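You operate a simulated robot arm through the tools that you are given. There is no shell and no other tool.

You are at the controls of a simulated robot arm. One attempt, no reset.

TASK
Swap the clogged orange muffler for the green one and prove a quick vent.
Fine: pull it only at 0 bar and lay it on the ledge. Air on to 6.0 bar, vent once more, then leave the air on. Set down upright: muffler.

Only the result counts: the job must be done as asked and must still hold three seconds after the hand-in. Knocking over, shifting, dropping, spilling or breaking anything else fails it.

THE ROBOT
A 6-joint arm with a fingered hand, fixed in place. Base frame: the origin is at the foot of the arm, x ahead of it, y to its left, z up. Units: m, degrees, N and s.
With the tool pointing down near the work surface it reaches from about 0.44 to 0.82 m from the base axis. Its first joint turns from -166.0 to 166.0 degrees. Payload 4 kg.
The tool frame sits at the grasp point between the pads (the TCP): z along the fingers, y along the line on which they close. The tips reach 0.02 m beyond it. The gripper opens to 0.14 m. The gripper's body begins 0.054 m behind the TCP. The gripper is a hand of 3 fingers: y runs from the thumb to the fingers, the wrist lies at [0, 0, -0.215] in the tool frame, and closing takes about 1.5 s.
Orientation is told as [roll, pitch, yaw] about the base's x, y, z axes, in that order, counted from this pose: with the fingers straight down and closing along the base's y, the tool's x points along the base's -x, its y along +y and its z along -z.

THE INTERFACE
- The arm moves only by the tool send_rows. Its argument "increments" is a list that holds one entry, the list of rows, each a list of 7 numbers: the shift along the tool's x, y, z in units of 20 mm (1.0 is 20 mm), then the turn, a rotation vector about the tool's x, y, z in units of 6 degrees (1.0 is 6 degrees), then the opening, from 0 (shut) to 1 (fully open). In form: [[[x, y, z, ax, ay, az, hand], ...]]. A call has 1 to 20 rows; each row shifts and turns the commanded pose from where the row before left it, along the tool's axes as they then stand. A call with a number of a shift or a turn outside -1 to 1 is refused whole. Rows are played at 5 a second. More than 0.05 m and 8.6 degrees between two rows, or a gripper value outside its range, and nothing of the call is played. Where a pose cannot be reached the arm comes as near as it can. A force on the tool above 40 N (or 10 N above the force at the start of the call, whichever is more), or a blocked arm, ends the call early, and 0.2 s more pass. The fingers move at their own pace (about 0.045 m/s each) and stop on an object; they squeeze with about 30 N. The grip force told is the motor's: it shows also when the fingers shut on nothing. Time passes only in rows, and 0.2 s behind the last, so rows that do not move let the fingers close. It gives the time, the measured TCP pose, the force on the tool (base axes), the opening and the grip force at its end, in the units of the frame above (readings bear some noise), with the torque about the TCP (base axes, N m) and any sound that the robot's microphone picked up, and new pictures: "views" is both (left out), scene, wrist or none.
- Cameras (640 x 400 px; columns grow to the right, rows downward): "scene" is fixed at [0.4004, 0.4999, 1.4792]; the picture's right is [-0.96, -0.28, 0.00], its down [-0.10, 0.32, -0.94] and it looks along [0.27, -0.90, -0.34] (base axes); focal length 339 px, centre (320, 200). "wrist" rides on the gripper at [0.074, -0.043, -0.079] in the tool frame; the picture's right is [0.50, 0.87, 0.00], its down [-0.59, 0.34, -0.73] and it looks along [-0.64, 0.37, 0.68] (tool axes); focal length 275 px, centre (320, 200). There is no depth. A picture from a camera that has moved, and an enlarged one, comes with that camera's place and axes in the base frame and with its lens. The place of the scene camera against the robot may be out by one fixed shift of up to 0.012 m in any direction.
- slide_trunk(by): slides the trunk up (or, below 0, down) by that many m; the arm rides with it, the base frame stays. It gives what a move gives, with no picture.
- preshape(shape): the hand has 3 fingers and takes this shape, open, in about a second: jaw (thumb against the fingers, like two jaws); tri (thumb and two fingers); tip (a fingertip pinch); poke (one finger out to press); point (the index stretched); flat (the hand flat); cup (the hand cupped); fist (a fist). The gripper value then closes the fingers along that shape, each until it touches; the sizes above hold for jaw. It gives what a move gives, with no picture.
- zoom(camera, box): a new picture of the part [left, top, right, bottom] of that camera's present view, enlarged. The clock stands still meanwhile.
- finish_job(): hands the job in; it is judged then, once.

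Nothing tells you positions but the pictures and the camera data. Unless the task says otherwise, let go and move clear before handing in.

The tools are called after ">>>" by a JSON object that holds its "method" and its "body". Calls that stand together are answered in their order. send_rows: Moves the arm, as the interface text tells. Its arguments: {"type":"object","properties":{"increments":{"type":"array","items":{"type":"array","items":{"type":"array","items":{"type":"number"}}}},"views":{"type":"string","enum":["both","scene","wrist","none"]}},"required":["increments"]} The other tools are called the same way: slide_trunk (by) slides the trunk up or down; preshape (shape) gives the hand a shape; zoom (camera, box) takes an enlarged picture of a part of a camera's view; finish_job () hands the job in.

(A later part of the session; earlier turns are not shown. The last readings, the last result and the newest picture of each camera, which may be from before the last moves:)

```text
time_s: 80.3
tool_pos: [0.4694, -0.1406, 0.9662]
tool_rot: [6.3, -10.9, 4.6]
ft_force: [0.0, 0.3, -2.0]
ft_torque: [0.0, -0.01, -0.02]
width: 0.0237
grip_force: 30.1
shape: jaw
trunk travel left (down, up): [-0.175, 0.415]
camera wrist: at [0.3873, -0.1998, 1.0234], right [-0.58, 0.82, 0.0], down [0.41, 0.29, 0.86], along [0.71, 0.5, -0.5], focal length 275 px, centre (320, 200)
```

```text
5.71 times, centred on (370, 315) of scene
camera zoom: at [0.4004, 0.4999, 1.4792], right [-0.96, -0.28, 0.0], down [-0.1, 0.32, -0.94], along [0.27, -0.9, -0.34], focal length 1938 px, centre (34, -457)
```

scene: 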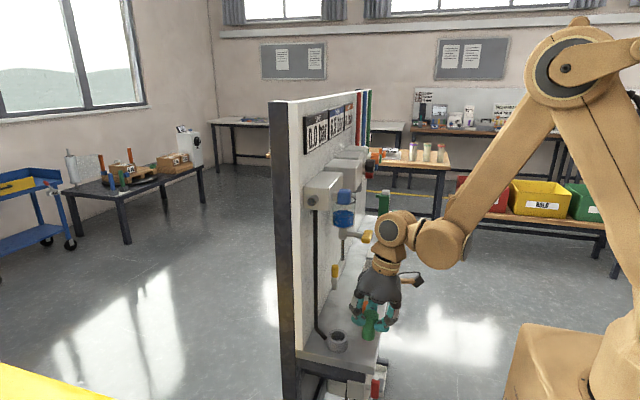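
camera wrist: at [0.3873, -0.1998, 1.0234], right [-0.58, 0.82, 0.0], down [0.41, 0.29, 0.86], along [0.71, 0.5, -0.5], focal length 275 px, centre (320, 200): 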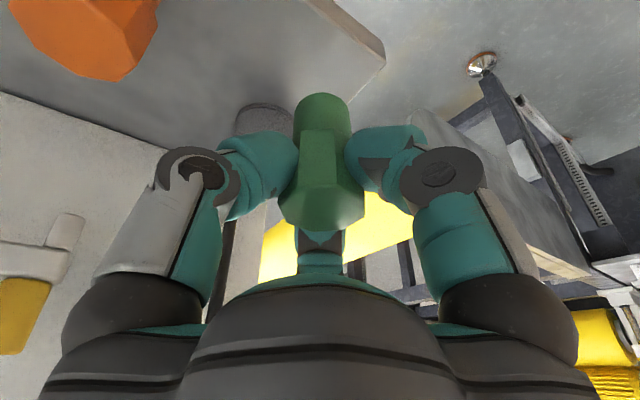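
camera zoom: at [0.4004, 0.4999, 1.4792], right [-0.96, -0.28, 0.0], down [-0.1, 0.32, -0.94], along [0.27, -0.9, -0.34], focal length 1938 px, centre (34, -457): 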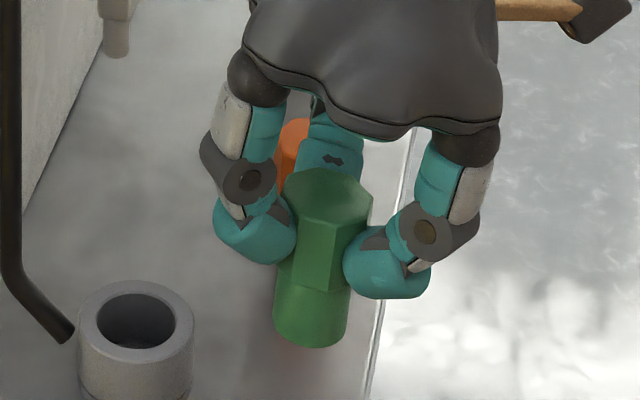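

The cup's bore is only slightly wider than the neck. I'll take out a 2° lean and move the muffler to just above the cup for a fine alignment.

>>> {"method": "send_rows", "body": {"increments": [[[0, 0, 0, 0.167, 0.289, 0, 0], [-0.686, -0.095, 0.161, 0, 0, 0, 0], [-0.686, -0.095, 0.161, 0, 0, 0, 0], [-0.686, -0.095, 0.161, 0, 0, 0, 0], [-0.686, -0.095, 0.161, 0, 0, 0, 0], [-0.686, -0.095, 0.161, 0, 0, 0, 0], [0, 0, 0, 0, 0, 0, 0]]]}}

>>> {"method": "zoom", "body": {"camera": "scene", "box": [310, 290, 370, 360]}}

>>> {"method": "zoom", "body": {"camera": "wrist", "box": [240, 20, 400, 180]}}

>>> {"method": "zoom", "body": {"camera": "scene", "box": [310, 170, 420, 290]}}

```text
time_s: 81.9
tool_pos: [0.5408, -0.1435, 0.9613]
tool_rot: [5.4, -9.1, 4.8]
ft_force: [0.1, 0.1, -1.7]
ft_torque: [-0.03, 0.0, -0.01]
width: 0.0239
grip_force: 30.0
shape: jaw
trunk travel left (down, up): [-0.175, 0.415]
camera wrist: at [0.4612, -0.2007, 1.022], right [-0.58, 0.82, 0.0], down [0.43, 0.31, 0.85], along [0.69, 0.49, -0.53], focal length 275 px, centre (320, 200)
```

scene: 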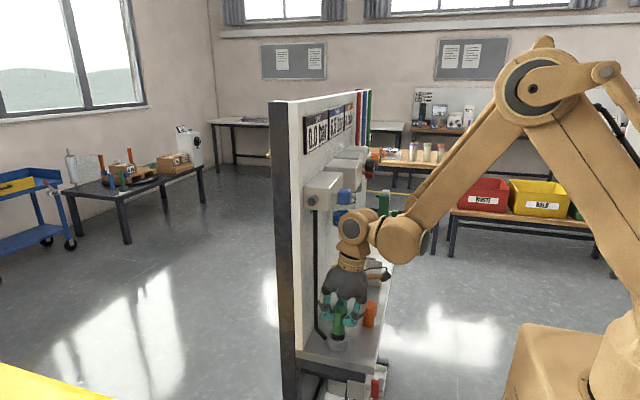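
wrist: 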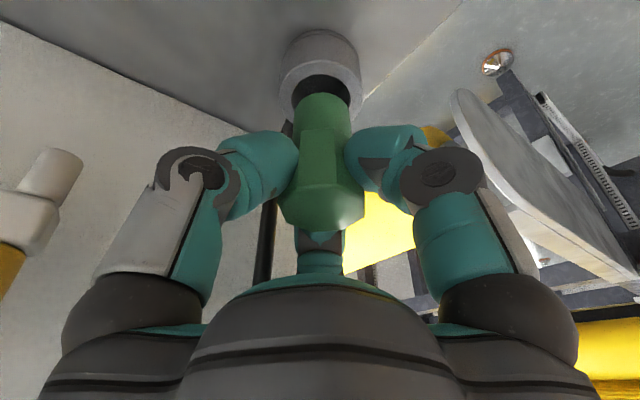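

```text
5.71 times, centred on (340, 325) of scene
camera zoom: at [0.4004, 0.4999, 1.4792], right [-0.96, -0.28, 0.0], down [-0.1, 0.32, -0.94], along [0.27, -0.9, -0.34], focal length 1938 px, centre (206, -514)
```

zoom: 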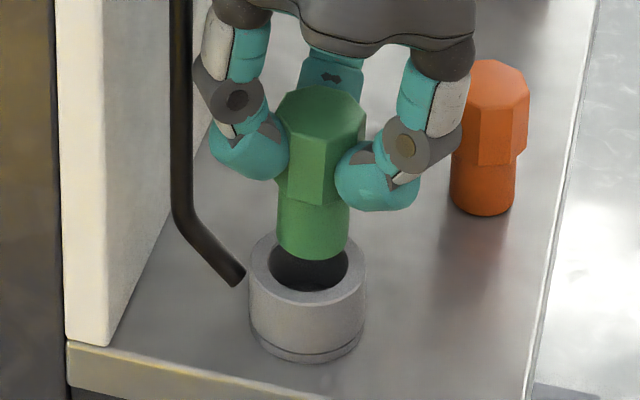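

```text
2.50 times, centred on (320, 100) of wrist
camera zoom: at [0.4612, -0.2007, 1.022], right [-0.58, 0.82, 0.0], down [0.43, 0.31, 0.85], along [0.69, 0.49, -0.53], focal length 688 px, centre (320, 450)
```

zoom: 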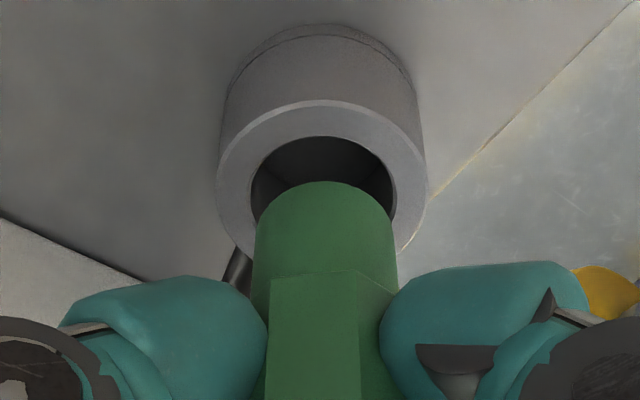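

```text
3.33 times, centred on (365, 230) of scene
camera zoom: at [0.4004, 0.4999, 1.4792], right [-0.96, -0.28, 0.0], down [-0.1, 0.32, -0.94], along [0.27, -0.9, -0.34], focal length 1130 px, centre (170, 100)
```

zoom: 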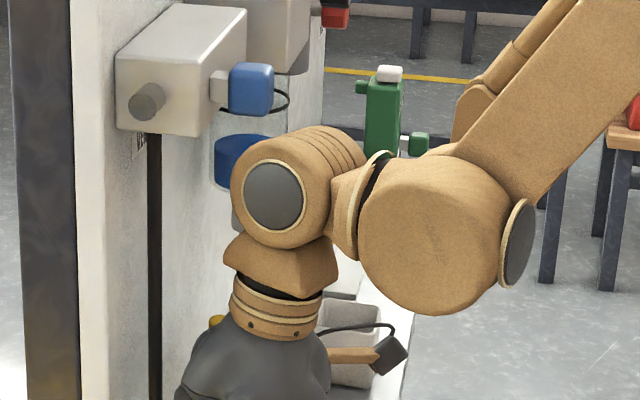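

The neck is about 1.5 mm off toward -x with a 2° lean remaining. I'll correct both and descend to just above the rim.

>>> {"method": "send_rows", "body": {"increments": [[[0, 0, 0, 0.125, 0.217, 0, 0], [-0.128, 0.048, 0.021, 0, 0, 0, 0], [0.034, -0.02, 0.247, 0, 0, 0, 0], [0.034, -0.02, 0.247, 0, 0, 0, 0], [0, 0, 0, 0, 0, 0, 0]]]}}

>>> {"method": "zoom", "body": {"camera": "scene", "box": [315, 300, 365, 350]}}

>>> {"method": "zoom", "body": {"camera": "wrist", "box": [260, 20, 380, 140]}}

```text
time_s: 83.1
tool_pos: [0.5424, -0.1422, 0.9526]
tool_rot: [4.6, -7.6, 4.9]
ft_force: [0.8, 0.8, -0.3]
ft_torque: [0.02, 0.01, 0.01]
width: 0.0236
grip_force: 30.5
shape: jaw
trunk travel left (down, up): [-0.175, 0.415]
camera wrist: at [0.4639, -0.1993, 1.0158], right [-0.58, 0.82, 0.0], down [0.45, 0.32, 0.83], along [0.68, 0.48, -0.55], focal length 275 px, centre (320, 200)
```

scene: 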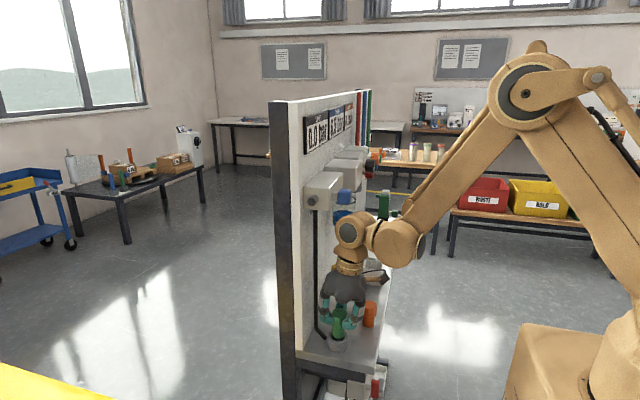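
wrist: 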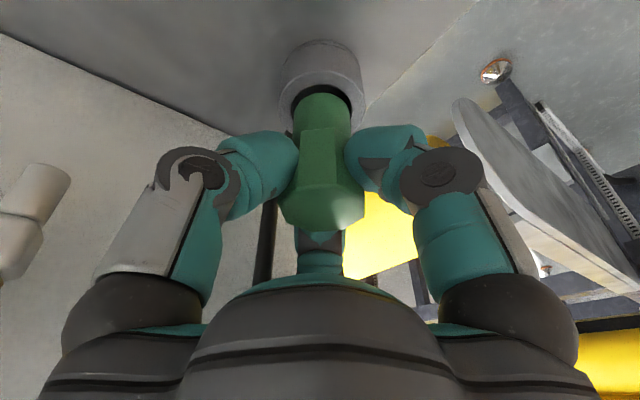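

```text
8.00 times, centred on (340, 325) of scene
camera zoom: at [0.4004, 0.4999, 1.4792], right [-0.96, -0.28, 0.0], down [-0.1, 0.32, -0.94], along [0.27, -0.9, -0.34], focal length 2713 px, centre (160, -800)
```

zoom: 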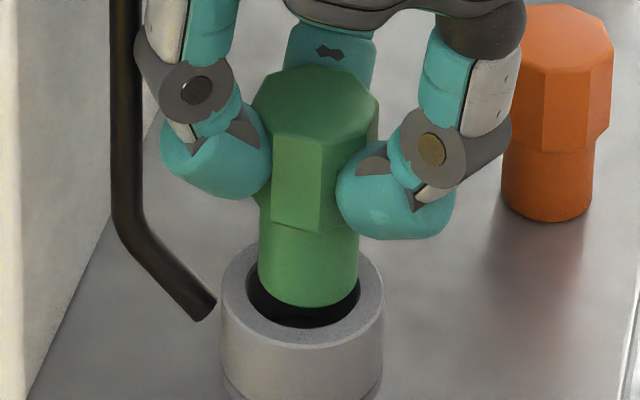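

```text
3.33 times, centred on (320, 80) of wrist
camera zoom: at [0.4639, -0.1993, 1.0158], right [-0.58, 0.82, 0.0], down [0.45, 0.32, 0.83], along [0.68, 0.48, -0.55], focal length 918 px, centre (320, 600)
```

zoom: 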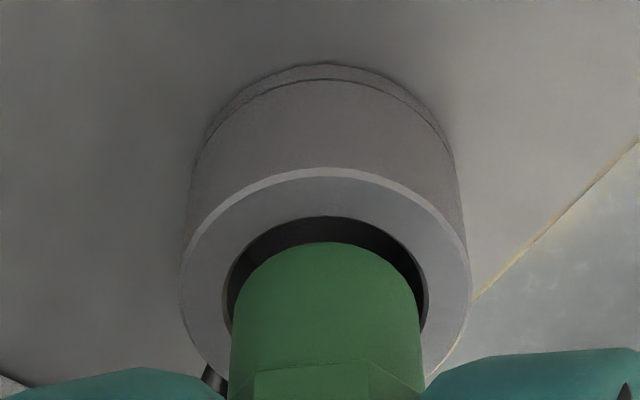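

Both views say the neck should move another 1.5 mm away from the camera (toward the panel). I'll correct that and descend a few millimetres.

>>> {"method": "send_rows", "body": {"increments": [[[-0.069, 0.04, 0, 0, 0, 0, 0], [0.0204, -0.0117, 0.148, 0, 0, 0, 0], [0, 0, 0, 0, 0, 0, 0]]], "views": "none"}}

>>> {"method": "zoom", "body": {"camera": "scene", "box": [315, 300, 365, 350]}}

>>> {"method": "zoom", "body": {"camera": "wrist", "box": [260, 20, 380, 140]}}

```text
time_s: 83.9
tool_pos: [0.5452, -0.1403, 0.9494]
tool_rot: [4.7, -7.8, 4.9]
ft_force: [0.7, -0.1, -1.0]
ft_torque: [0.04, -0.01, -0.02]
width: 0.0235
grip_force: 29.6
shape: jaw
trunk travel left (down, up): [-0.175, 0.415]
```

```text
8.00 times, centred on (340, 325) of scene
camera zoom: at [0.4004, 0.4999, 1.4792], right [-0.96, -0.28, 0.0], down [-0.1, 0.32, -0.94], along [0.27, -0.9, -0.34], focal length 2713 px, centre (160, -800)
```

zoom: 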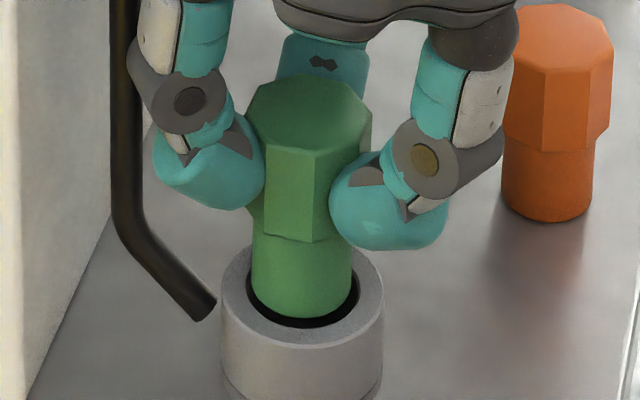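

```text
3.33 times, centred on (320, 80) of wrist
camera zoom: at [0.4656, -0.1979, 1.0128], right [-0.58, 0.82, 0.0], down [0.45, 0.32, 0.83], along [0.68, 0.48, -0.55], focal length 918 px, centre (320, 600)
```

zoom: 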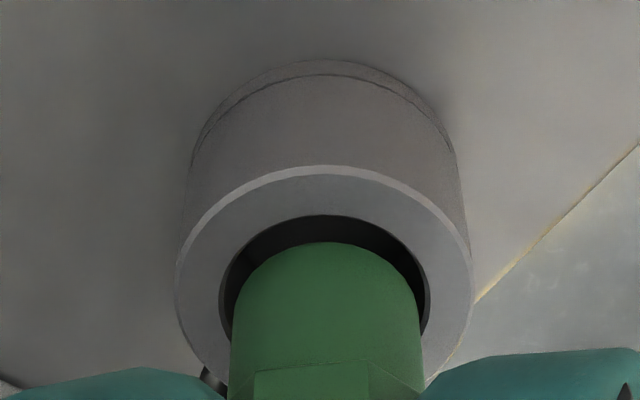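

Now nearly centred. I'll shift back half a millimetre and descend in small steps while watching the force.

>>> {"method": "send_rows", "body": {"increments": [[[0.022, -0.0125, 0, 0, 0, 0, 0], [0.0136, -0.0078, 0.0988, 0, 0, 0, 0], [0.0136, -0.0078, 0.0988, 0, 0, 0, 0], [0, 0, 0, 0, 0, 0, 0]]], "views": "none"}}

>>> {"method": "zoom", "body": {"camera": "scene", "box": [315, 300, 365, 350]}}

>>> {"method": "zoom", "body": {"camera": "wrist", "box": [260, 20, 380, 140]}}

```text
time_s: 84.9
tool_pos: [0.5452, -0.1412, 0.9445]
tool_rot: [4.6, -7.8, 4.9]
ft_force: [-0.2, -1.6, -1.0]
ft_torque: [0.01, 0.0, -0.03]
width: 0.0237
grip_force: 30.3
shape: jaw
trunk travel left (down, up): [-0.175, 0.415]
```

```text
8.00 times, centred on (340, 325) of scene
camera zoom: at [0.4004, 0.4999, 1.4792], right [-0.96, -0.28, 0.0], down [-0.1, 0.32, -0.94], along [0.27, -0.9, -0.34], focal length 2713 px, centre (160, -800)
```

zoom: 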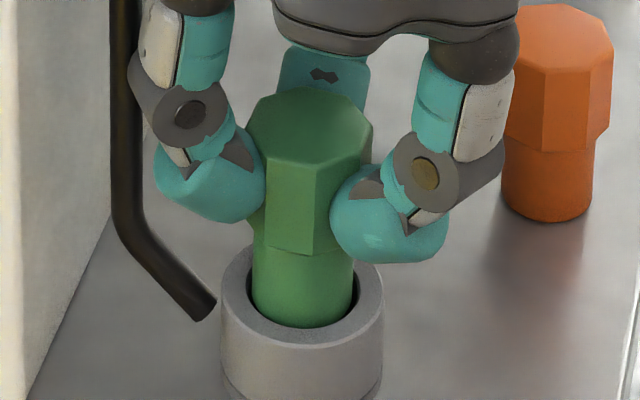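

```text
3.33 times, centred on (320, 80) of wrist
camera zoom: at [0.4652, -0.1976, 1.0085], right [-0.58, 0.82, 0.0], down [0.45, 0.32, 0.83], along [0.68, 0.48, -0.55], focal length 918 px, centre (320, 600)
```

zoom: 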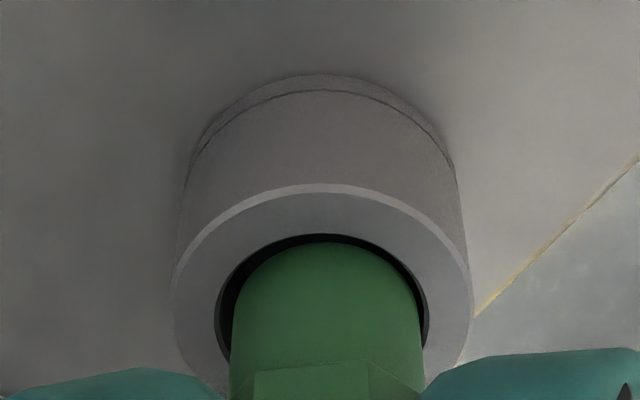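

No contact force, and the neck appears to be entering. I'll shift 0.6 mm sideways and go on down in small steps.

>>> {"method": "send_rows", "body": {"increments": [[[-0.015, -0.026, 0, 0, 0, 0, 0], [0.0136, -0.0078, 0.0988, 0, 0, 0, 0], [0.0136, -0.0078, 0.0988, 0, 0, 0, 0], [0, 0, 0, 0, 0, 0, 0]]], "views": "none"}}

>>> {"method": "zoom", "body": {"camera": "scene", "box": [315, 300, 365, 350]}}

>>> {"method": "zoom", "body": {"camera": "wrist", "box": [260, 20, 380, 140]}}

```text
time_s: 85.9
tool_pos: [0.5437, -0.1421, 0.942]
tool_rot: [4.7, -7.8, 4.8]
ft_force: [-0.4, 0.2, -1.4]
ft_torque: [-0.03, 0.0, 0.04]
width: 0.0236
grip_force: 29.8
shape: jaw
trunk travel left (down, up): [-0.175, 0.415]
```

```text
8.00 times, centred on (340, 325) of scene
camera zoom: at [0.4004, 0.4999, 1.4792], right [-0.96, -0.28, 0.0], down [-0.1, 0.32, -0.94], along [0.27, -0.9, -0.34], focal length 2713 px, centre (160, -800)
```

zoom: 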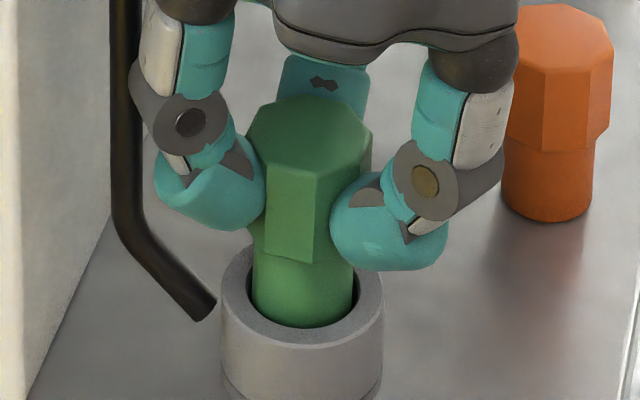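

```text
3.33 times, centred on (320, 80) of wrist
camera zoom: at [0.4653, -0.1984, 1.0051], right [-0.58, 0.82, 0.0], down [0.45, 0.32, 0.83], along [0.68, 0.48, -0.55], focal length 918 px, centre (320, 600)
```

zoom: 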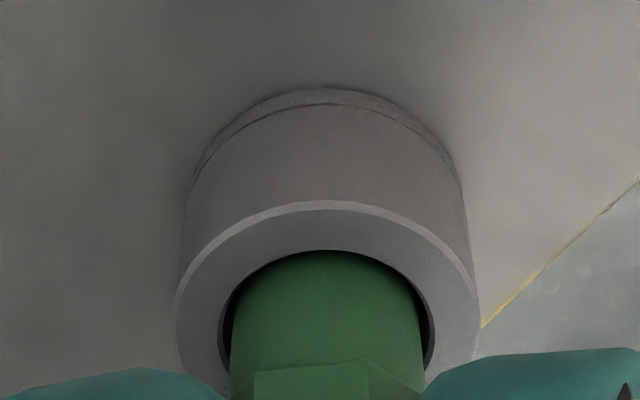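

The neck is inside the bore with no side force. I'll continue down.

>>> {"method": "send_rows", "body": {"increments": [[[0.0136, -0.0078, 0.0988, 0, 0, 0, 0], [0.0136, -0.0078, 0.0988, 0, 0, 0, 0], [0.0136, -0.0078, 0.0988, 0, 0, 0, 0], [0.0136, -0.0078, 0.0988, 0, 0, 0, 0], [0, 0, 0, 0, 0, 0, 0]]], "views": "none"}}

>>> {"method": "zoom", "body": {"camera": "scene", "box": [315, 300, 365, 350]}}

>>> {"method": "zoom", "body": {"camera": "wrist", "box": [260, 20, 380, 140]}}

```text
time_s: 87.1
tool_pos: [0.5436, -0.1434, 0.9328]
tool_rot: [4.6, -7.8, 4.9]
ft_force: [-0.5, 0.3, -0.9]
ft_torque: [-0.03, 0.0, -0.05]
width: 0.0237
grip_force: 30.0
shape: jaw
trunk travel left (down, up): [-0.175, 0.415]
```

```text
8.00 times, centred on (340, 325) of scene
camera zoom: at [0.4004, 0.4999, 1.4792], right [-0.96, -0.28, 0.0], down [-0.1, 0.32, -0.94], along [0.27, -0.9, -0.34], focal length 2713 px, centre (160, -800)
```

zoom: 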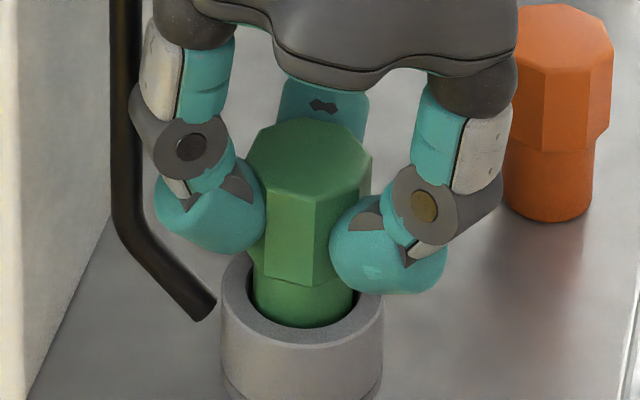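

```text
3.33 times, centred on (320, 80) of wrist
camera zoom: at [0.4653, -0.1988, 0.9965], right [-0.58, 0.82, 0.0], down [0.45, 0.32, 0.83], along [0.68, 0.48, -0.55], focal length 918 px, centre (320, 600)
```

zoom: 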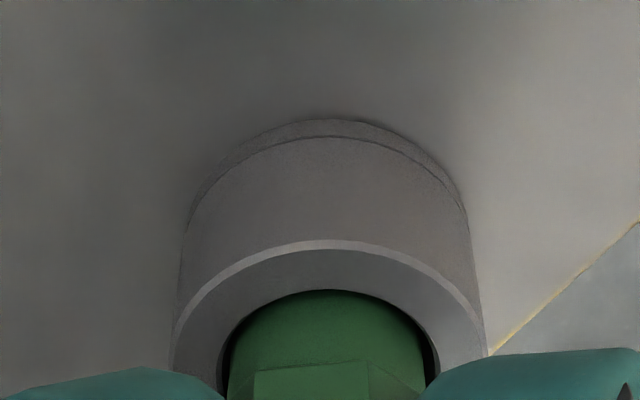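

>>> {"method": "send_rows", "body": {"increments": [[[0.0136, -0.0078, 0.0988, 0, 0, 0, 0], [0.0136, -0.0078, 0.0988, 0, 0, 0, 0], [0.0068, -0.0039, 0.0494, 0, 0, 0, 0], [0, 0, 0, 0, 0, 0, 0]]], "views": "none"}}

>>> {"method": "zoom", "body": {"camera": "scene", "box": [315, 300, 365, 350]}}

```text
time_s: 88.1
tool_pos: [0.5467, -0.142, 0.9273]
tool_rot: [4.6, -7.9, 4.9]
ft_force: [-0.5, 0.3, -1.1]
ft_torque: [0.0, 0.03, -0.02]
width: 0.0235
grip_force: 30.2
shape: jaw
trunk travel left (down, up): [-0.175, 0.415]
```

```text
8.00 times, centred on (340, 325) of scene
camera zoom: at [0.4004, 0.4999, 1.4792], right [-0.96, -0.28, 0.0], down [-0.1, 0.32, -0.94], along [0.27, -0.9, -0.34], focal length 2713 px, centre (160, -800)
```

zoom: 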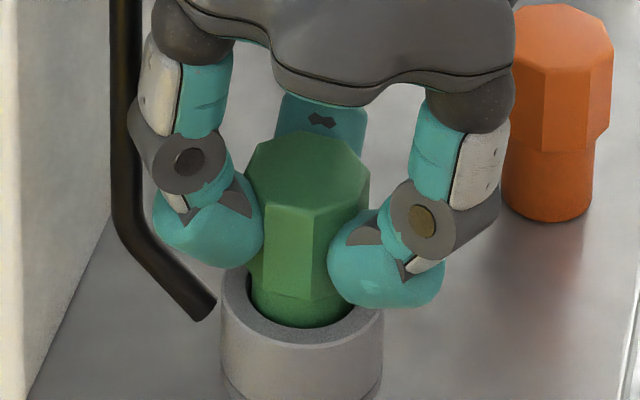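

>>> {"method": "send_rows", "body": {"increments": [[[0.0136, -0.0078, 0.0988, 0, 0, 0, 0], [0.0068, -0.0039, 0.0494, 0, 0, 0, 0], [0, 0, 0, 0, 0, 0, 0]]], "views": "none"}}

>>> {"method": "zoom", "body": {"camera": "scene", "box": [315, 300, 365, 350]}}

```text
time_s: 88.9
tool_pos: [0.5451, -0.1423, 0.9244]
tool_rot: [4.6, -7.8, 4.9]
ft_force: [-0.3, -0.3, -1.3]
ft_torque: [0.01, -0.02, -0.01]
width: 0.0234
grip_force: 30.0
shape: jaw
trunk travel left (down, up): [-0.175, 0.415]
```

```text
8.00 times, centred on (340, 325) of scene
camera zoom: at [0.4004, 0.4999, 1.4792], right [-0.96, -0.28, 0.0], down [-0.1, 0.32, -0.94], along [0.27, -0.9, -0.34], focal length 2713 px, centre (160, -800)
```

zoom: 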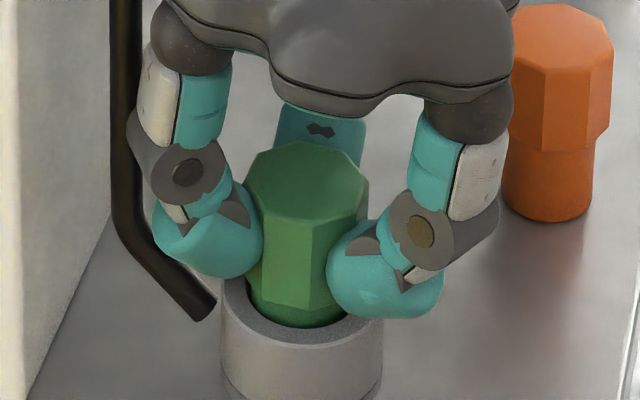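

>>> {"method": "send_rows", "body": {"increments": [[[0.0068, -0.0039, 0.0494, 0, 0, 0, 0], [0.0068, -0.0039, 0.0494, 0, 0, 0, 0], [0, 0, 0, 0, 0, 0, 0]]], "views": "none"}}

>>> {"method": "zoom", "body": {"camera": "scene", "box": [315, 300, 365, 350]}}

>>> {"method": "zoom", "body": {"camera": "wrist", "box": [240, 40, 400, 200]}}

```text
time_s: 89.7
tool_pos: [0.5438, -0.1433, 0.9208]
tool_rot: [4.5, -7.9, 4.8]
ft_force: [1.6, -0.6, 3.8]
ft_torque: [-0.02, 0.01, 0.03]
width: 0.0236
grip_force: 30.1
shape: jaw
trunk travel left (down, up): [-0.175, 0.415]
```

```text
8.00 times, centred on (340, 325) of scene
camera zoom: at [0.4004, 0.4999, 1.4792], right [-0.96, -0.28, 0.0], down [-0.1, 0.32, -0.94], along [0.27, -0.9, -0.34], focal length 2713 px, centre (160, -800)
```

zoom: 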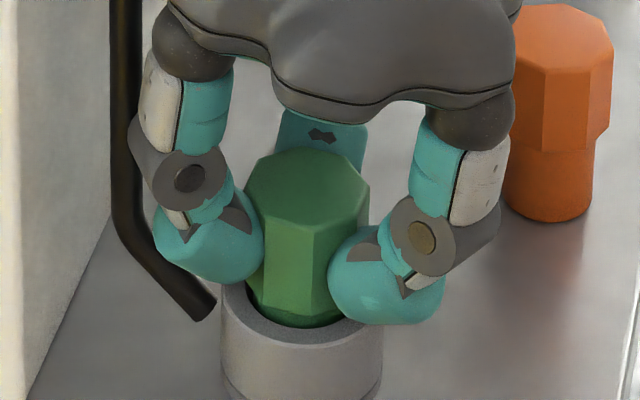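

```text
2.50 times, centred on (320, 120) of wrist
camera zoom: at [0.4656, -0.1987, 0.9858], right [-0.58, 0.82, 0.0], down [0.45, 0.32, 0.83], along [0.68, 0.48, -0.55], focal length 688 px, centre (320, 400)
```

zoom: 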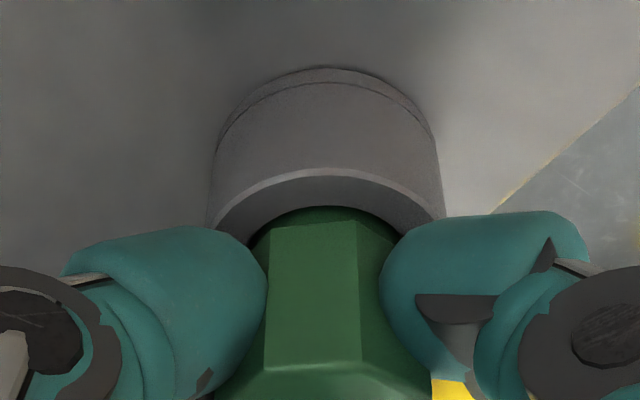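

Contact at about 5 N with the head at the same height as the orange one had: it is seated. I'll press once lightly to be sure.

>>> {"method": "send_rows", "body": {"increments": [[[0.0068, -0.0039, 0.0494, 0, 0, 0, 0], [0, 0, 0, 0, 0, 0, 0]]], "views": "none"}}

```text
time_s: 90.3
tool_pos: [0.5441, -0.1421, 0.9201]
tool_rot: [4.7, -7.9, 5.0]
ft_force: [3.9, 0.2, 16.4]
ft_torque: [-0.04, -0.09, 0.02]
width: 0.0239
grip_force: 30.0
shape: jaw
trunk travel left (down, up): [-0.175, 0.415]
```

Firmly seated (16 N). Now I'll open the fingers just enough to release, minding the hose.

>>> {"method": "send_rows", "body": {"increments": [[[-0.0068, 0.0039, -0.0494, 0, 0, 0, 0], [0, 0, 0, 0, 0, 0, 0.2], [0, 0, 0, 0, 0, 0, 0.24], [0, 0, 0, 0, 0, 0, 0.28], [0, 0, 0, 0, 0, 0, 0.32], [0, 0, 0, 0, 0, 0, 0.32]]], "views": "none"}}

>>> {"method": "zoom", "body": {"camera": "scene", "box": [315, 290, 365, 340]}}

>>> {"method": "zoom", "body": {"camera": "wrist", "box": [160, 40, 480, 240]}}

```text
time_s: 91.7
tool_pos: [0.5456, -0.1429, 0.9228]
tool_rot: [4.6, -7.9, 4.8]
ft_force: [0.2, -0.4, -0.3]
ft_torque: [-0.03, 0.02, 0.02]
width: 0.0443
grip_force: 0.1
shape: jaw
trunk travel left (down, up): [-0.175, 0.415]
```

```text
8.00 times, centred on (340, 315) of scene
camera zoom: at [0.4004, 0.4999, 1.4792], right [-0.96, -0.28, 0.0], down [-0.1, 0.32, -0.94], along [0.27, -0.9, -0.34], focal length 2713 px, centre (160, -720)
```

zoom: 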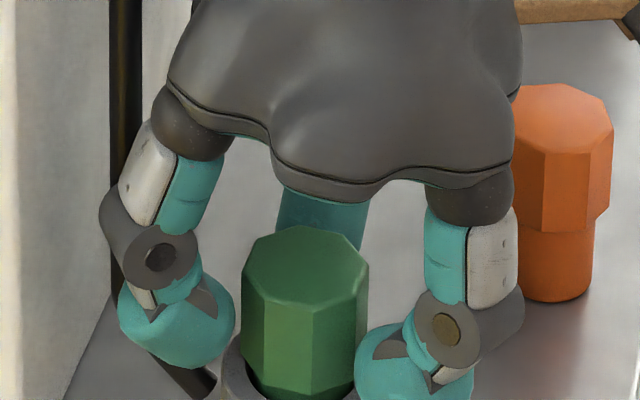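

```text
2.00 times, centred on (320, 140) of wrist
camera zoom: at [0.4659, -0.1992, 0.9857], right [-0.58, 0.82, 0.0], down [0.45, 0.32, 0.83], along [0.68, 0.48, -0.55], focal length 551 px, centre (320, 320)
```

zoom: 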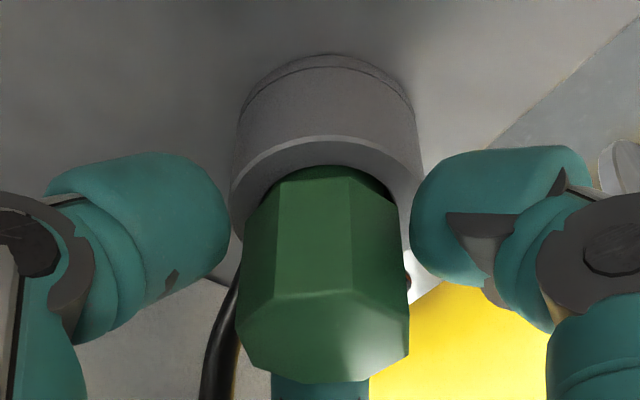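

The green muffler stays seated and the hand is free. I'll lift clear, back away, and rise toward the blue valve.

>>> {"method": "send_rows", "body": {"increments": [[[-0.0816, 0.0468, -0.593, 0, 0, 0, 0.34], [-0.0816, 0.0468, -0.593, 0, 0, 0, 0.34], [-0.0816, 0.0468, -0.593, 0, 0, 0, 0.34], [0.988, 0.092, -0.128, 0, 0, 0, 0.34], [0.988, 0.092, -0.128, 0, 0, 0, 0.34], [0.988, 0.092, -0.128, 0, 0, 0, 0.34], [0.988, 0.092, -0.128, 0, 0, 0, 0.34], [0.988, 0.092, -0.128, 0, 0, 0, 0.34], [0.74, 0.069, -0.096, 0, 0, 0, 0.34], [0, 0, 0, 0, 0, 0, 0.34]]]}}

>>> {"method": "zoom", "body": {"camera": "scene", "box": [300, 260, 400, 360]}}

>>> {"method": "zoom", "body": {"camera": "wrist", "box": [160, 0, 480, 240]}}

```text
time_s: 93.9
tool_pos: [0.4289, -0.144, 0.9581]
tool_rot: [4.6, -7.9, 5.1]
ft_force: [-0.2, 0.0, 0.5]
ft_torque: [0.04, -0.01, -0.03]
width: 0.0472
grip_force: 0.1
shape: jaw
trunk travel left (down, up): [-0.175, 0.415]
camera wrist: at [0.3503, -0.2002, 1.0225], right [-0.58, 0.82, 0.0], down [0.45, 0.32, 0.83], along [0.68, 0.48, -0.55], focal length 275 px, centre (320, 200)
```

scene: 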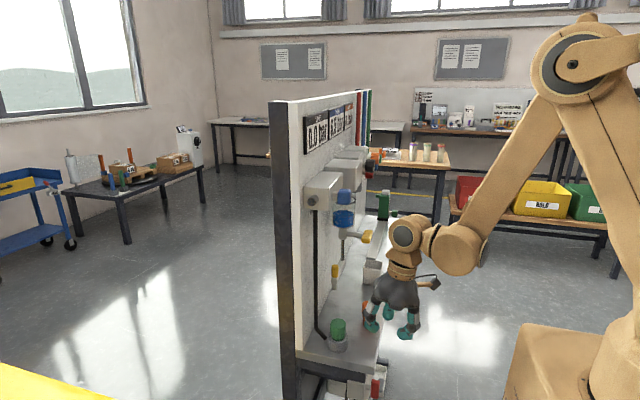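
wrist: 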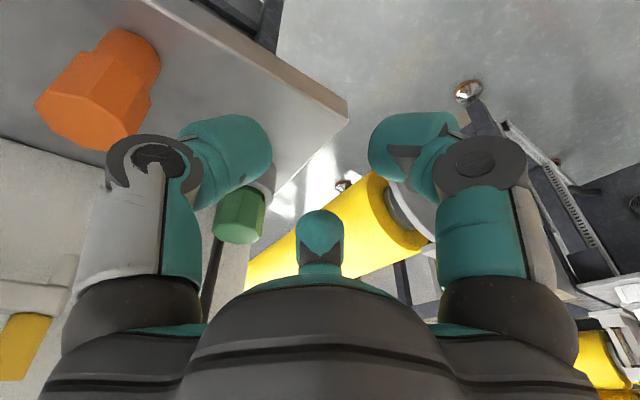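

```text
4.00 times, centred on (350, 310) of scene
camera zoom: at [0.4004, 0.4999, 1.4792], right [-0.96, -0.28, 0.0], down [-0.1, 0.32, -0.94], along [0.27, -0.9, -0.34], focal length 1357 px, centre (200, -240)
```

zoom: 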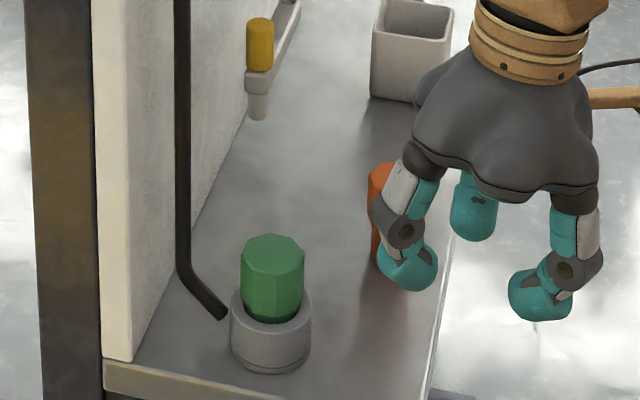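

```text
1.67 times, centred on (320, 120) of wrist
camera zoom: at [0.3503, -0.2002, 1.0225], right [-0.58, 0.82, 0.0], down [0.45, 0.32, 0.83], along [0.68, 0.48, -0.55], focal length 459 px, centre (320, 333)
```

zoom: 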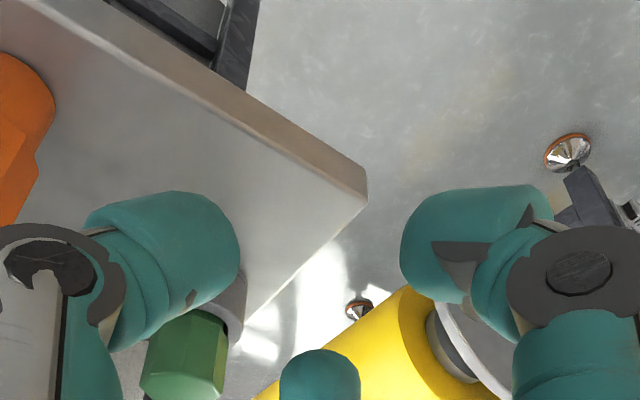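

Green muffler seated upright, orange undisturbed. Now I'll rise in front of the panel and close the fingers for pushing.

>>> {"method": "send_rows", "body": {"increments": [[[-0.105, -0.182, -0.945, 0, 0, 0, 0.34], [-0.105, -0.182, -0.945, 0, 0, 0, 0.34], [-0.105, -0.182, -0.945, 0, 0, 0, 0.2], [-0.105, -0.182, -0.945, 0, 0, 0, 0], [-0.105, -0.182, -0.945, 0, 0, 0, 0], [-0.105, -0.182, -0.945, 0, 0, 0, 0], [-0.105, -0.182, -0.945, 0, 0, 0, 0], [-0.105, -0.182, -0.945, 0, 0, 0, 0], [-0.105, -0.182, -0.945, 0, 0, 0, 0], [-0.105, -0.182, -0.945, 0, 0, 0, 0], [-0.105, -0.182, -0.945, 0, 0, 0, 0], [-0.105, -0.182, -0.945, 0, 0, 0, 0], [-0.105, -0.182, -0.945, 0, 0, 0, 0], [-0.105, -0.182, -0.945, 0, 0, 0, 0], [0, 0, 0, 0.1125, -0.065, 0.823, 0], [0, 0, 0, 0.1125, -0.065, 0.823, 0], [0, 0, 0, 0.1125, -0.065, 0.823, 0], [0, 0, 0, 0.1125, -0.065, 0.823, 0], [0, 0, 0, 0, 0, 0, 0]]]}}

```text
time_s: 97.9
tool_pos: [0.429, -0.2153, 1.2194]
tool_rot: [4.6, -7.8, -15.1]
ft_force: [-0.2, 0.4, -0.2]
ft_torque: [0.01, -0.01, -0.01]
width: 0.0
grip_force: 29.7
shape: jaw
trunk travel left (down, up): [-0.175, 0.415]
camera wrist: at [0.3353, -0.2413, 1.2838], right [-0.26, 0.96, 0.0], down [0.54, 0.14, 0.83], along [0.8, 0.22, -0.55], focal length 275 px, centre (320, 200)
```

scene: 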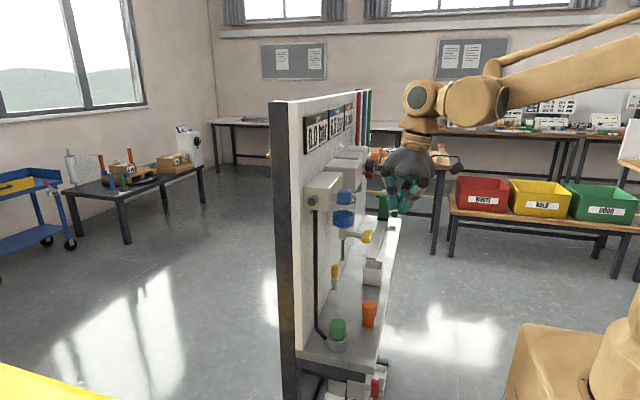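
wrist: 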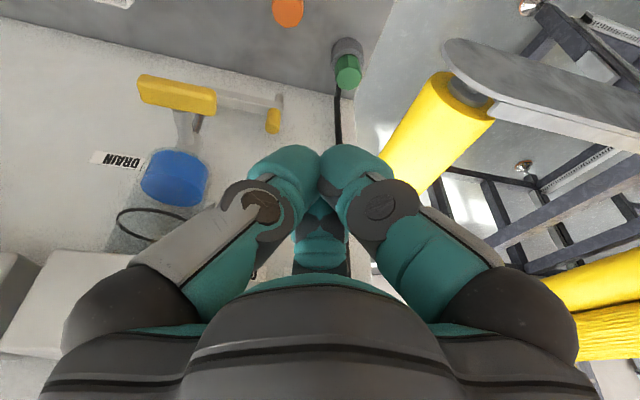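

Next I'll tilt the closed hand toward the panel and pass in front of the knob to its +y side.

>>> {"method": "send_rows", "body": {"increments": [[[0, 0, 0, -0.431, -0.746, 0, 0], [0, 0, 0, -0.431, -0.746, 0, 0], [0, 0, 0, -0.431, -0.746, 0, 0], [0, 0, 0, -0.431, -0.746, 0, 0], [0, 0, 0, -0.431, -0.746, 0, 0], [0, 0, 0, -0.431, -0.746, 0, 0], [-0.175, 0.887, 0.276, 0, 0, 0, 0], [-0.175, 0.887, 0.276, 0, 0, 0, 0], [-0.175, 0.887, 0.276, 0, 0, 0, 0], [-0.175, 0.887, 0.276, 0, 0, 0, 0], [-0.175, 0.887, 0.276, 0, 0, 0, 0], [-0.175, 0.887, 0.276, 0, 0, 0, 0], [-0.175, 0.887, 0.276, 0, 0, 0, 0], [0, 0, 0, 0, 0, 0, 0]]]}}

>>> {"method": "zoom", "body": {"camera": "scene", "box": [290, 120, 410, 240]}}

>>> {"method": "zoom", "body": {"camera": "wrist", "box": [160, 60, 480, 260]}}

```text
time_s: 100.9
tool_pos: [0.4886, -0.0984, 1.245]
tool_rot: [23.0, -33.9, -21.8]
ft_force: [0.4, -0.7, -0.4]
ft_torque: [0.02, -0.01, -0.02]
width: 0.0
grip_force: 29.6
shape: jaw
trunk travel left (down, up): [-0.175, 0.415]
camera wrist: at [0.3774, -0.1305, 1.2495], right [-0.26, 0.96, 0.0], down [0.04, 0.01, 1.0], along [0.96, 0.26, -0.05], focal length 275 px, centre (320, 200)
```

scene: 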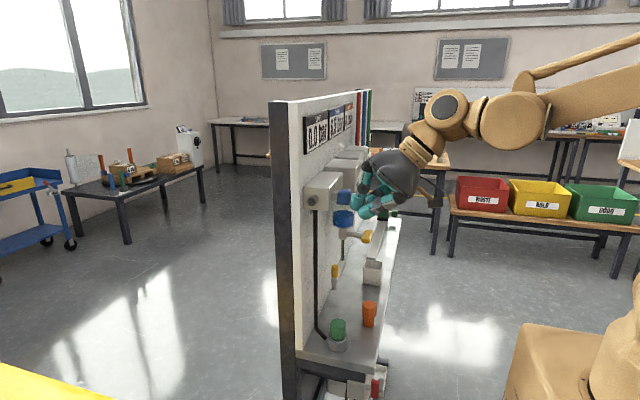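
wrist: 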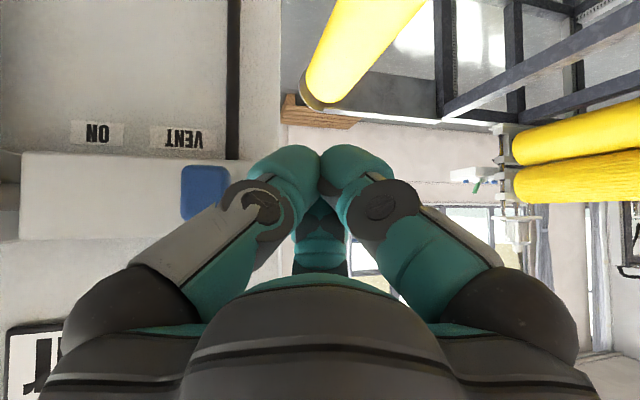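

```text
3.33 times, centred on (350, 180) of scene
camera zoom: at [0.4004, 0.4999, 1.4792], right [-0.96, -0.28, 0.0], down [-0.1, 0.32, -0.94], along [0.27, -0.9, -0.34], focal length 1130 px, centre (220, 267)
```

zoom: 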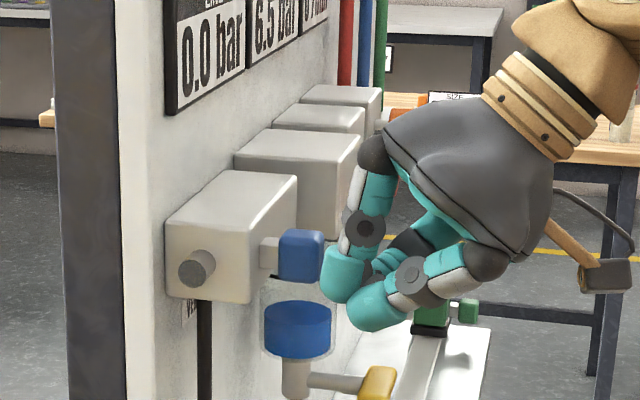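

```text
2.00 times, centred on (320, 160) of wrist
camera zoom: at [0.3774, -0.1305, 1.2495], right [-0.26, 0.96, 0.0], down [0.04, 0.01, 1.0], along [0.96, 0.26, -0.05], focal length 551 px, centre (320, 280)
```

zoom: 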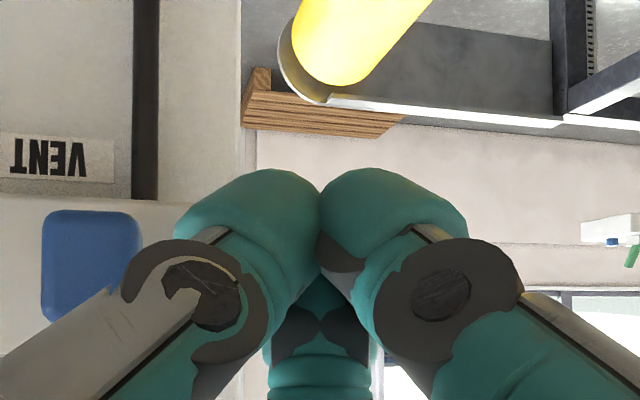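

LINE reads 0.0 and the knob is at y≈-0.155 with my fingers on its +y side. I'll move in to knob depth, then push toward -y (ON).

>>> {"method": "send_rows", "body": {"increments": [[[-0.77, 0.13, 0.71, 0, 0, 0, 0], [-0.77, 0.13, 0.71, 0, 0, 0, 0], [0, 0, 0, 0, 0, 0, 0]]], "views": "none"}}

>>> {"method": "zoom", "body": {"camera": "scene", "box": [300, 140, 400, 240]}}

>>> {"method": "zoom", "body": {"camera": "wrist", "box": [160, 60, 480, 260]}}

```text
time_s: 101.7
tool_pos: [0.5316, -0.0989, 1.2417]
tool_rot: [23.0, -33.9, -21.8]
ft_force: [0.2, -0.3, -0.4]
ft_torque: [0.03, -0.01, -0.03]
width: 0.0003
grip_force: 30.0
shape: jaw
trunk travel left (down, up): [-0.175, 0.415]
```

```text
4.00 times, centred on (350, 190) of scene
camera zoom: at [0.4004, 0.4999, 1.4792], right [-0.96, -0.28, 0.0], down [-0.1, 0.32, -0.94], along [0.27, -0.9, -0.34], focal length 1357 px, centre (200, 240)
```

zoom: 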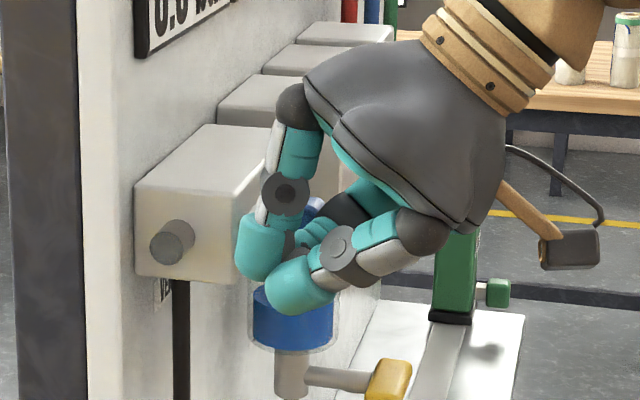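

```text
2.00 times, centred on (320, 160) of wrist
camera zoom: at [0.4191, -0.131, 1.2459], right [-0.26, 0.96, 0.0], down [0.04, 0.01, 1.0], along [0.96, 0.26, -0.05], focal length 551 px, centre (320, 280)
```

zoom: 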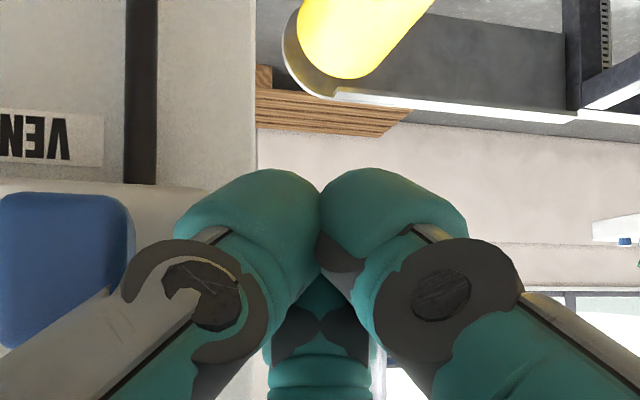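

>>> {"method": "send_rows", "body": {"increments": [[[-0.156, -0.468, -0.083, 0, 0, 0, 0], [-0.156, -0.468, -0.083, 0, 0, 0, 0], [-0.156, -0.468, -0.083, 0, 0, 0, 0], [0, 0, 0, 0, 0, 0, 0]]], "views": "none"}}

>>> {"method": "zoom", "body": {"camera": "scene", "box": [300, 140, 400, 240]}}

>>> {"method": "zoom", "body": {"camera": "wrist", "box": [160, 60, 480, 260]}}

```text
time_s: 102.7
tool_pos: [0.5294, -0.129, 1.2401]
tool_rot: [22.9, -33.9, -21.8]
ft_force: [-1.0, 0.3, -0.1]
ft_torque: [-0.01, 0.0, -0.01]
width: 0.0
grip_force: 29.9
shape: jaw
trunk travel left (down, up): [-0.175, 0.415]
```

```text
4.00 times, centred on (350, 190) of scene
camera zoom: at [0.4004, 0.4999, 1.4792], right [-0.96, -0.28, 0.0], down [-0.1, 0.32, -0.94], along [0.27, -0.9, -0.34], focal length 1357 px, centre (200, 240)
```

zoom: 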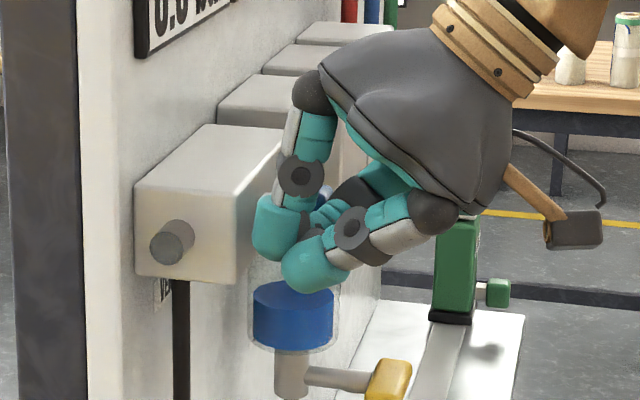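

```text
2.00 times, centred on (320, 160) of wrist
camera zoom: at [0.4183, -0.1611, 1.2458], right [-0.26, 0.96, 0.0], down [0.04, 0.01, 1.0], along [0.96, 0.26, -0.05], focal length 551 px, centre (320, 280)
```

zoom: 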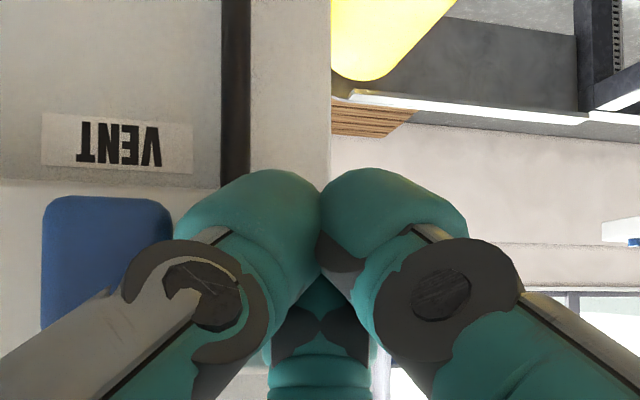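

The fingers are at the knob. I'll push on toward ON.

>>> {"method": "send_rows", "body": {"increments": [[[-0.156, -0.468, -0.083, 0, 0, 0, 0], [-0.156, -0.468, -0.083, 0, 0, 0, 0], [0, 0, 0, 0, 0, 0, 0]]], "views": "none"}}

>>> {"method": "zoom", "body": {"camera": "scene", "box": [290, 100, 410, 240]}}

>>> {"method": "zoom", "body": {"camera": "wrist", "box": [160, 60, 480, 260]}}

```text
time_s: 103.5
tool_pos: [0.5315, -0.1504, 1.2411]
tool_rot: [23.0, -33.9, -21.9]
ft_force: [0.0, 0.4, 0.6]
ft_torque: [-0.02, 0.01, 0.02]
width: 0.0
grip_force: 30.1
shape: jaw
trunk travel left (down, up): [-0.175, 0.415]
```

```text
2.86 times, centred on (350, 170) of scene
camera zoom: at [0.4004, 0.4999, 1.4792], right [-0.96, -0.28, 0.0], down [-0.1, 0.32, -0.94], along [0.27, -0.9, -0.34], focal length 969 px, centre (234, 286)
```

zoom: 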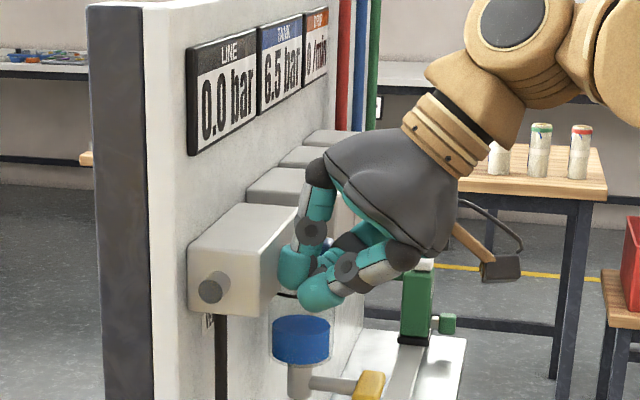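

```text
2.00 times, centred on (320, 160) of wrist
camera zoom: at [0.4194, -0.1817, 1.2462], right [-0.26, 0.96, 0.0], down [0.04, 0.01, 1.0], along [0.96, 0.26, -0.05], focal length 551 px, centre (320, 280)
```

zoom: 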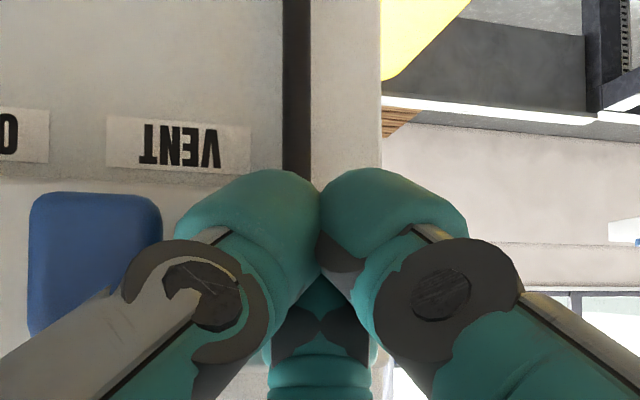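

The knob moves along. Continuing toward ON.

>>> {"method": "send_rows", "body": {"increments": [[[-0.156, -0.468, -0.083, 0, 0, 0, 0], [-0.156, -0.468, -0.083, 0, 0, 0, 0], [0, 0, 0, 0, 0, 0, 0]]], "views": "none"}}

>>> {"method": "zoom", "body": {"camera": "scene", "box": [290, 100, 410, 240]}}

>>> {"method": "zoom", "body": {"camera": "wrist", "box": [160, 60, 480, 260]}}

```text
time_s: 104.3
tool_pos: [0.5313, -0.1681, 1.2421]
tool_rot: [22.9, -33.9, -21.7]
ft_force: [-6.4, 9.0, -2.4]
ft_torque: [0.07, -0.01, -0.22]
width: 0.0
grip_force: 30.0
shape: jaw
trunk travel left (down, up): [-0.175, 0.415]
```

```text
2.86 times, centred on (350, 170) of scene
camera zoom: at [0.4004, 0.4999, 1.4792], right [-0.96, -0.28, 0.0], down [-0.1, 0.32, -0.94], along [0.27, -0.9, -0.34], focal length 969 px, centre (234, 286)
```

zoom: 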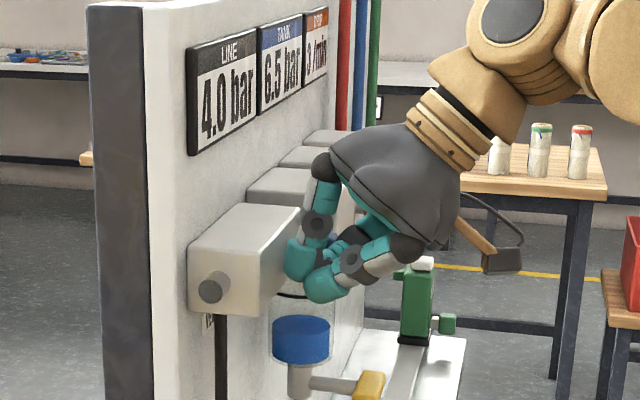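

```text
2.00 times, centred on (320, 160) of wrist
camera zoom: at [0.419, -0.1994, 1.2464], right [-0.26, 0.96, 0.0], down [0.04, 0.01, 1.0], along [0.96, 0.26, -0.05], focal length 551 px, centre (320, 280)
```

zoom: 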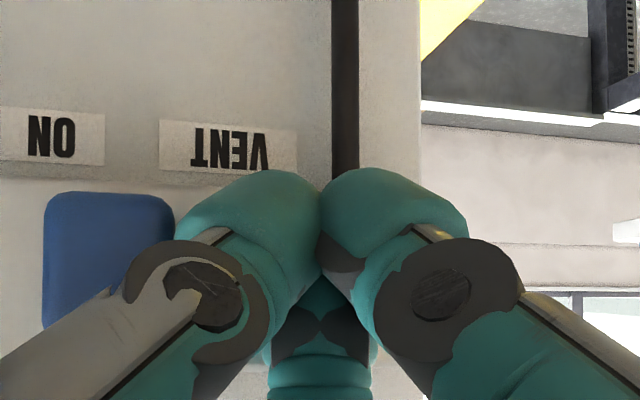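

LINE is rising (4.0 bar) and the knob is back at its ON end. I'll relax slightly and wait for 6.0.

>>> {"method": "send_rows", "body": {"increments": [[[0.078, 0.234, 0.042, 0, 0, 0, 0], [0, 0, 0, 0, 0, 0, 0], [0, 0, 0, 0, 0, 0, 0], [0, 0, 0, 0, 0, 0, 0], [0, 0, 0, 0, 0, 0, 0], [0, 0, 0, 0, 0, 0, 0], [0, 0, 0, 0, 0, 0, 0], [0, 0, 0, 0, 0, 0, 0]]], "views": "none"}}

>>> {"method": "zoom", "body": {"camera": "scene", "box": [290, 100, 410, 240]}}

```text
time_s: 106.1
tool_pos: [0.5305, -0.1655, 1.2412]
tool_rot: [23.1, -33.9, -21.7]
ft_force: [-0.5, 0.1, -0.4]
ft_torque: [0.01, -0.01, 0.0]
width: 0.0
grip_force: 29.5
shape: jaw
trunk travel left (down, up): [-0.175, 0.415]
```

```text
2.86 times, centred on (350, 170) of scene
camera zoom: at [0.4004, 0.4999, 1.4792], right [-0.96, -0.28, 0.0], down [-0.1, 0.32, -0.94], along [0.27, -0.9, -0.34], focal length 969 px, centre (234, 286)
```

zoom: 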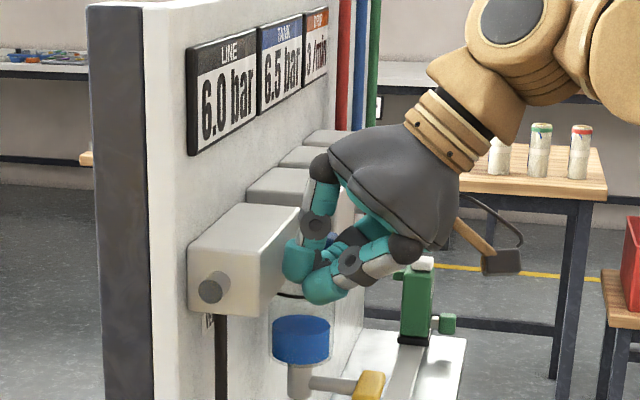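

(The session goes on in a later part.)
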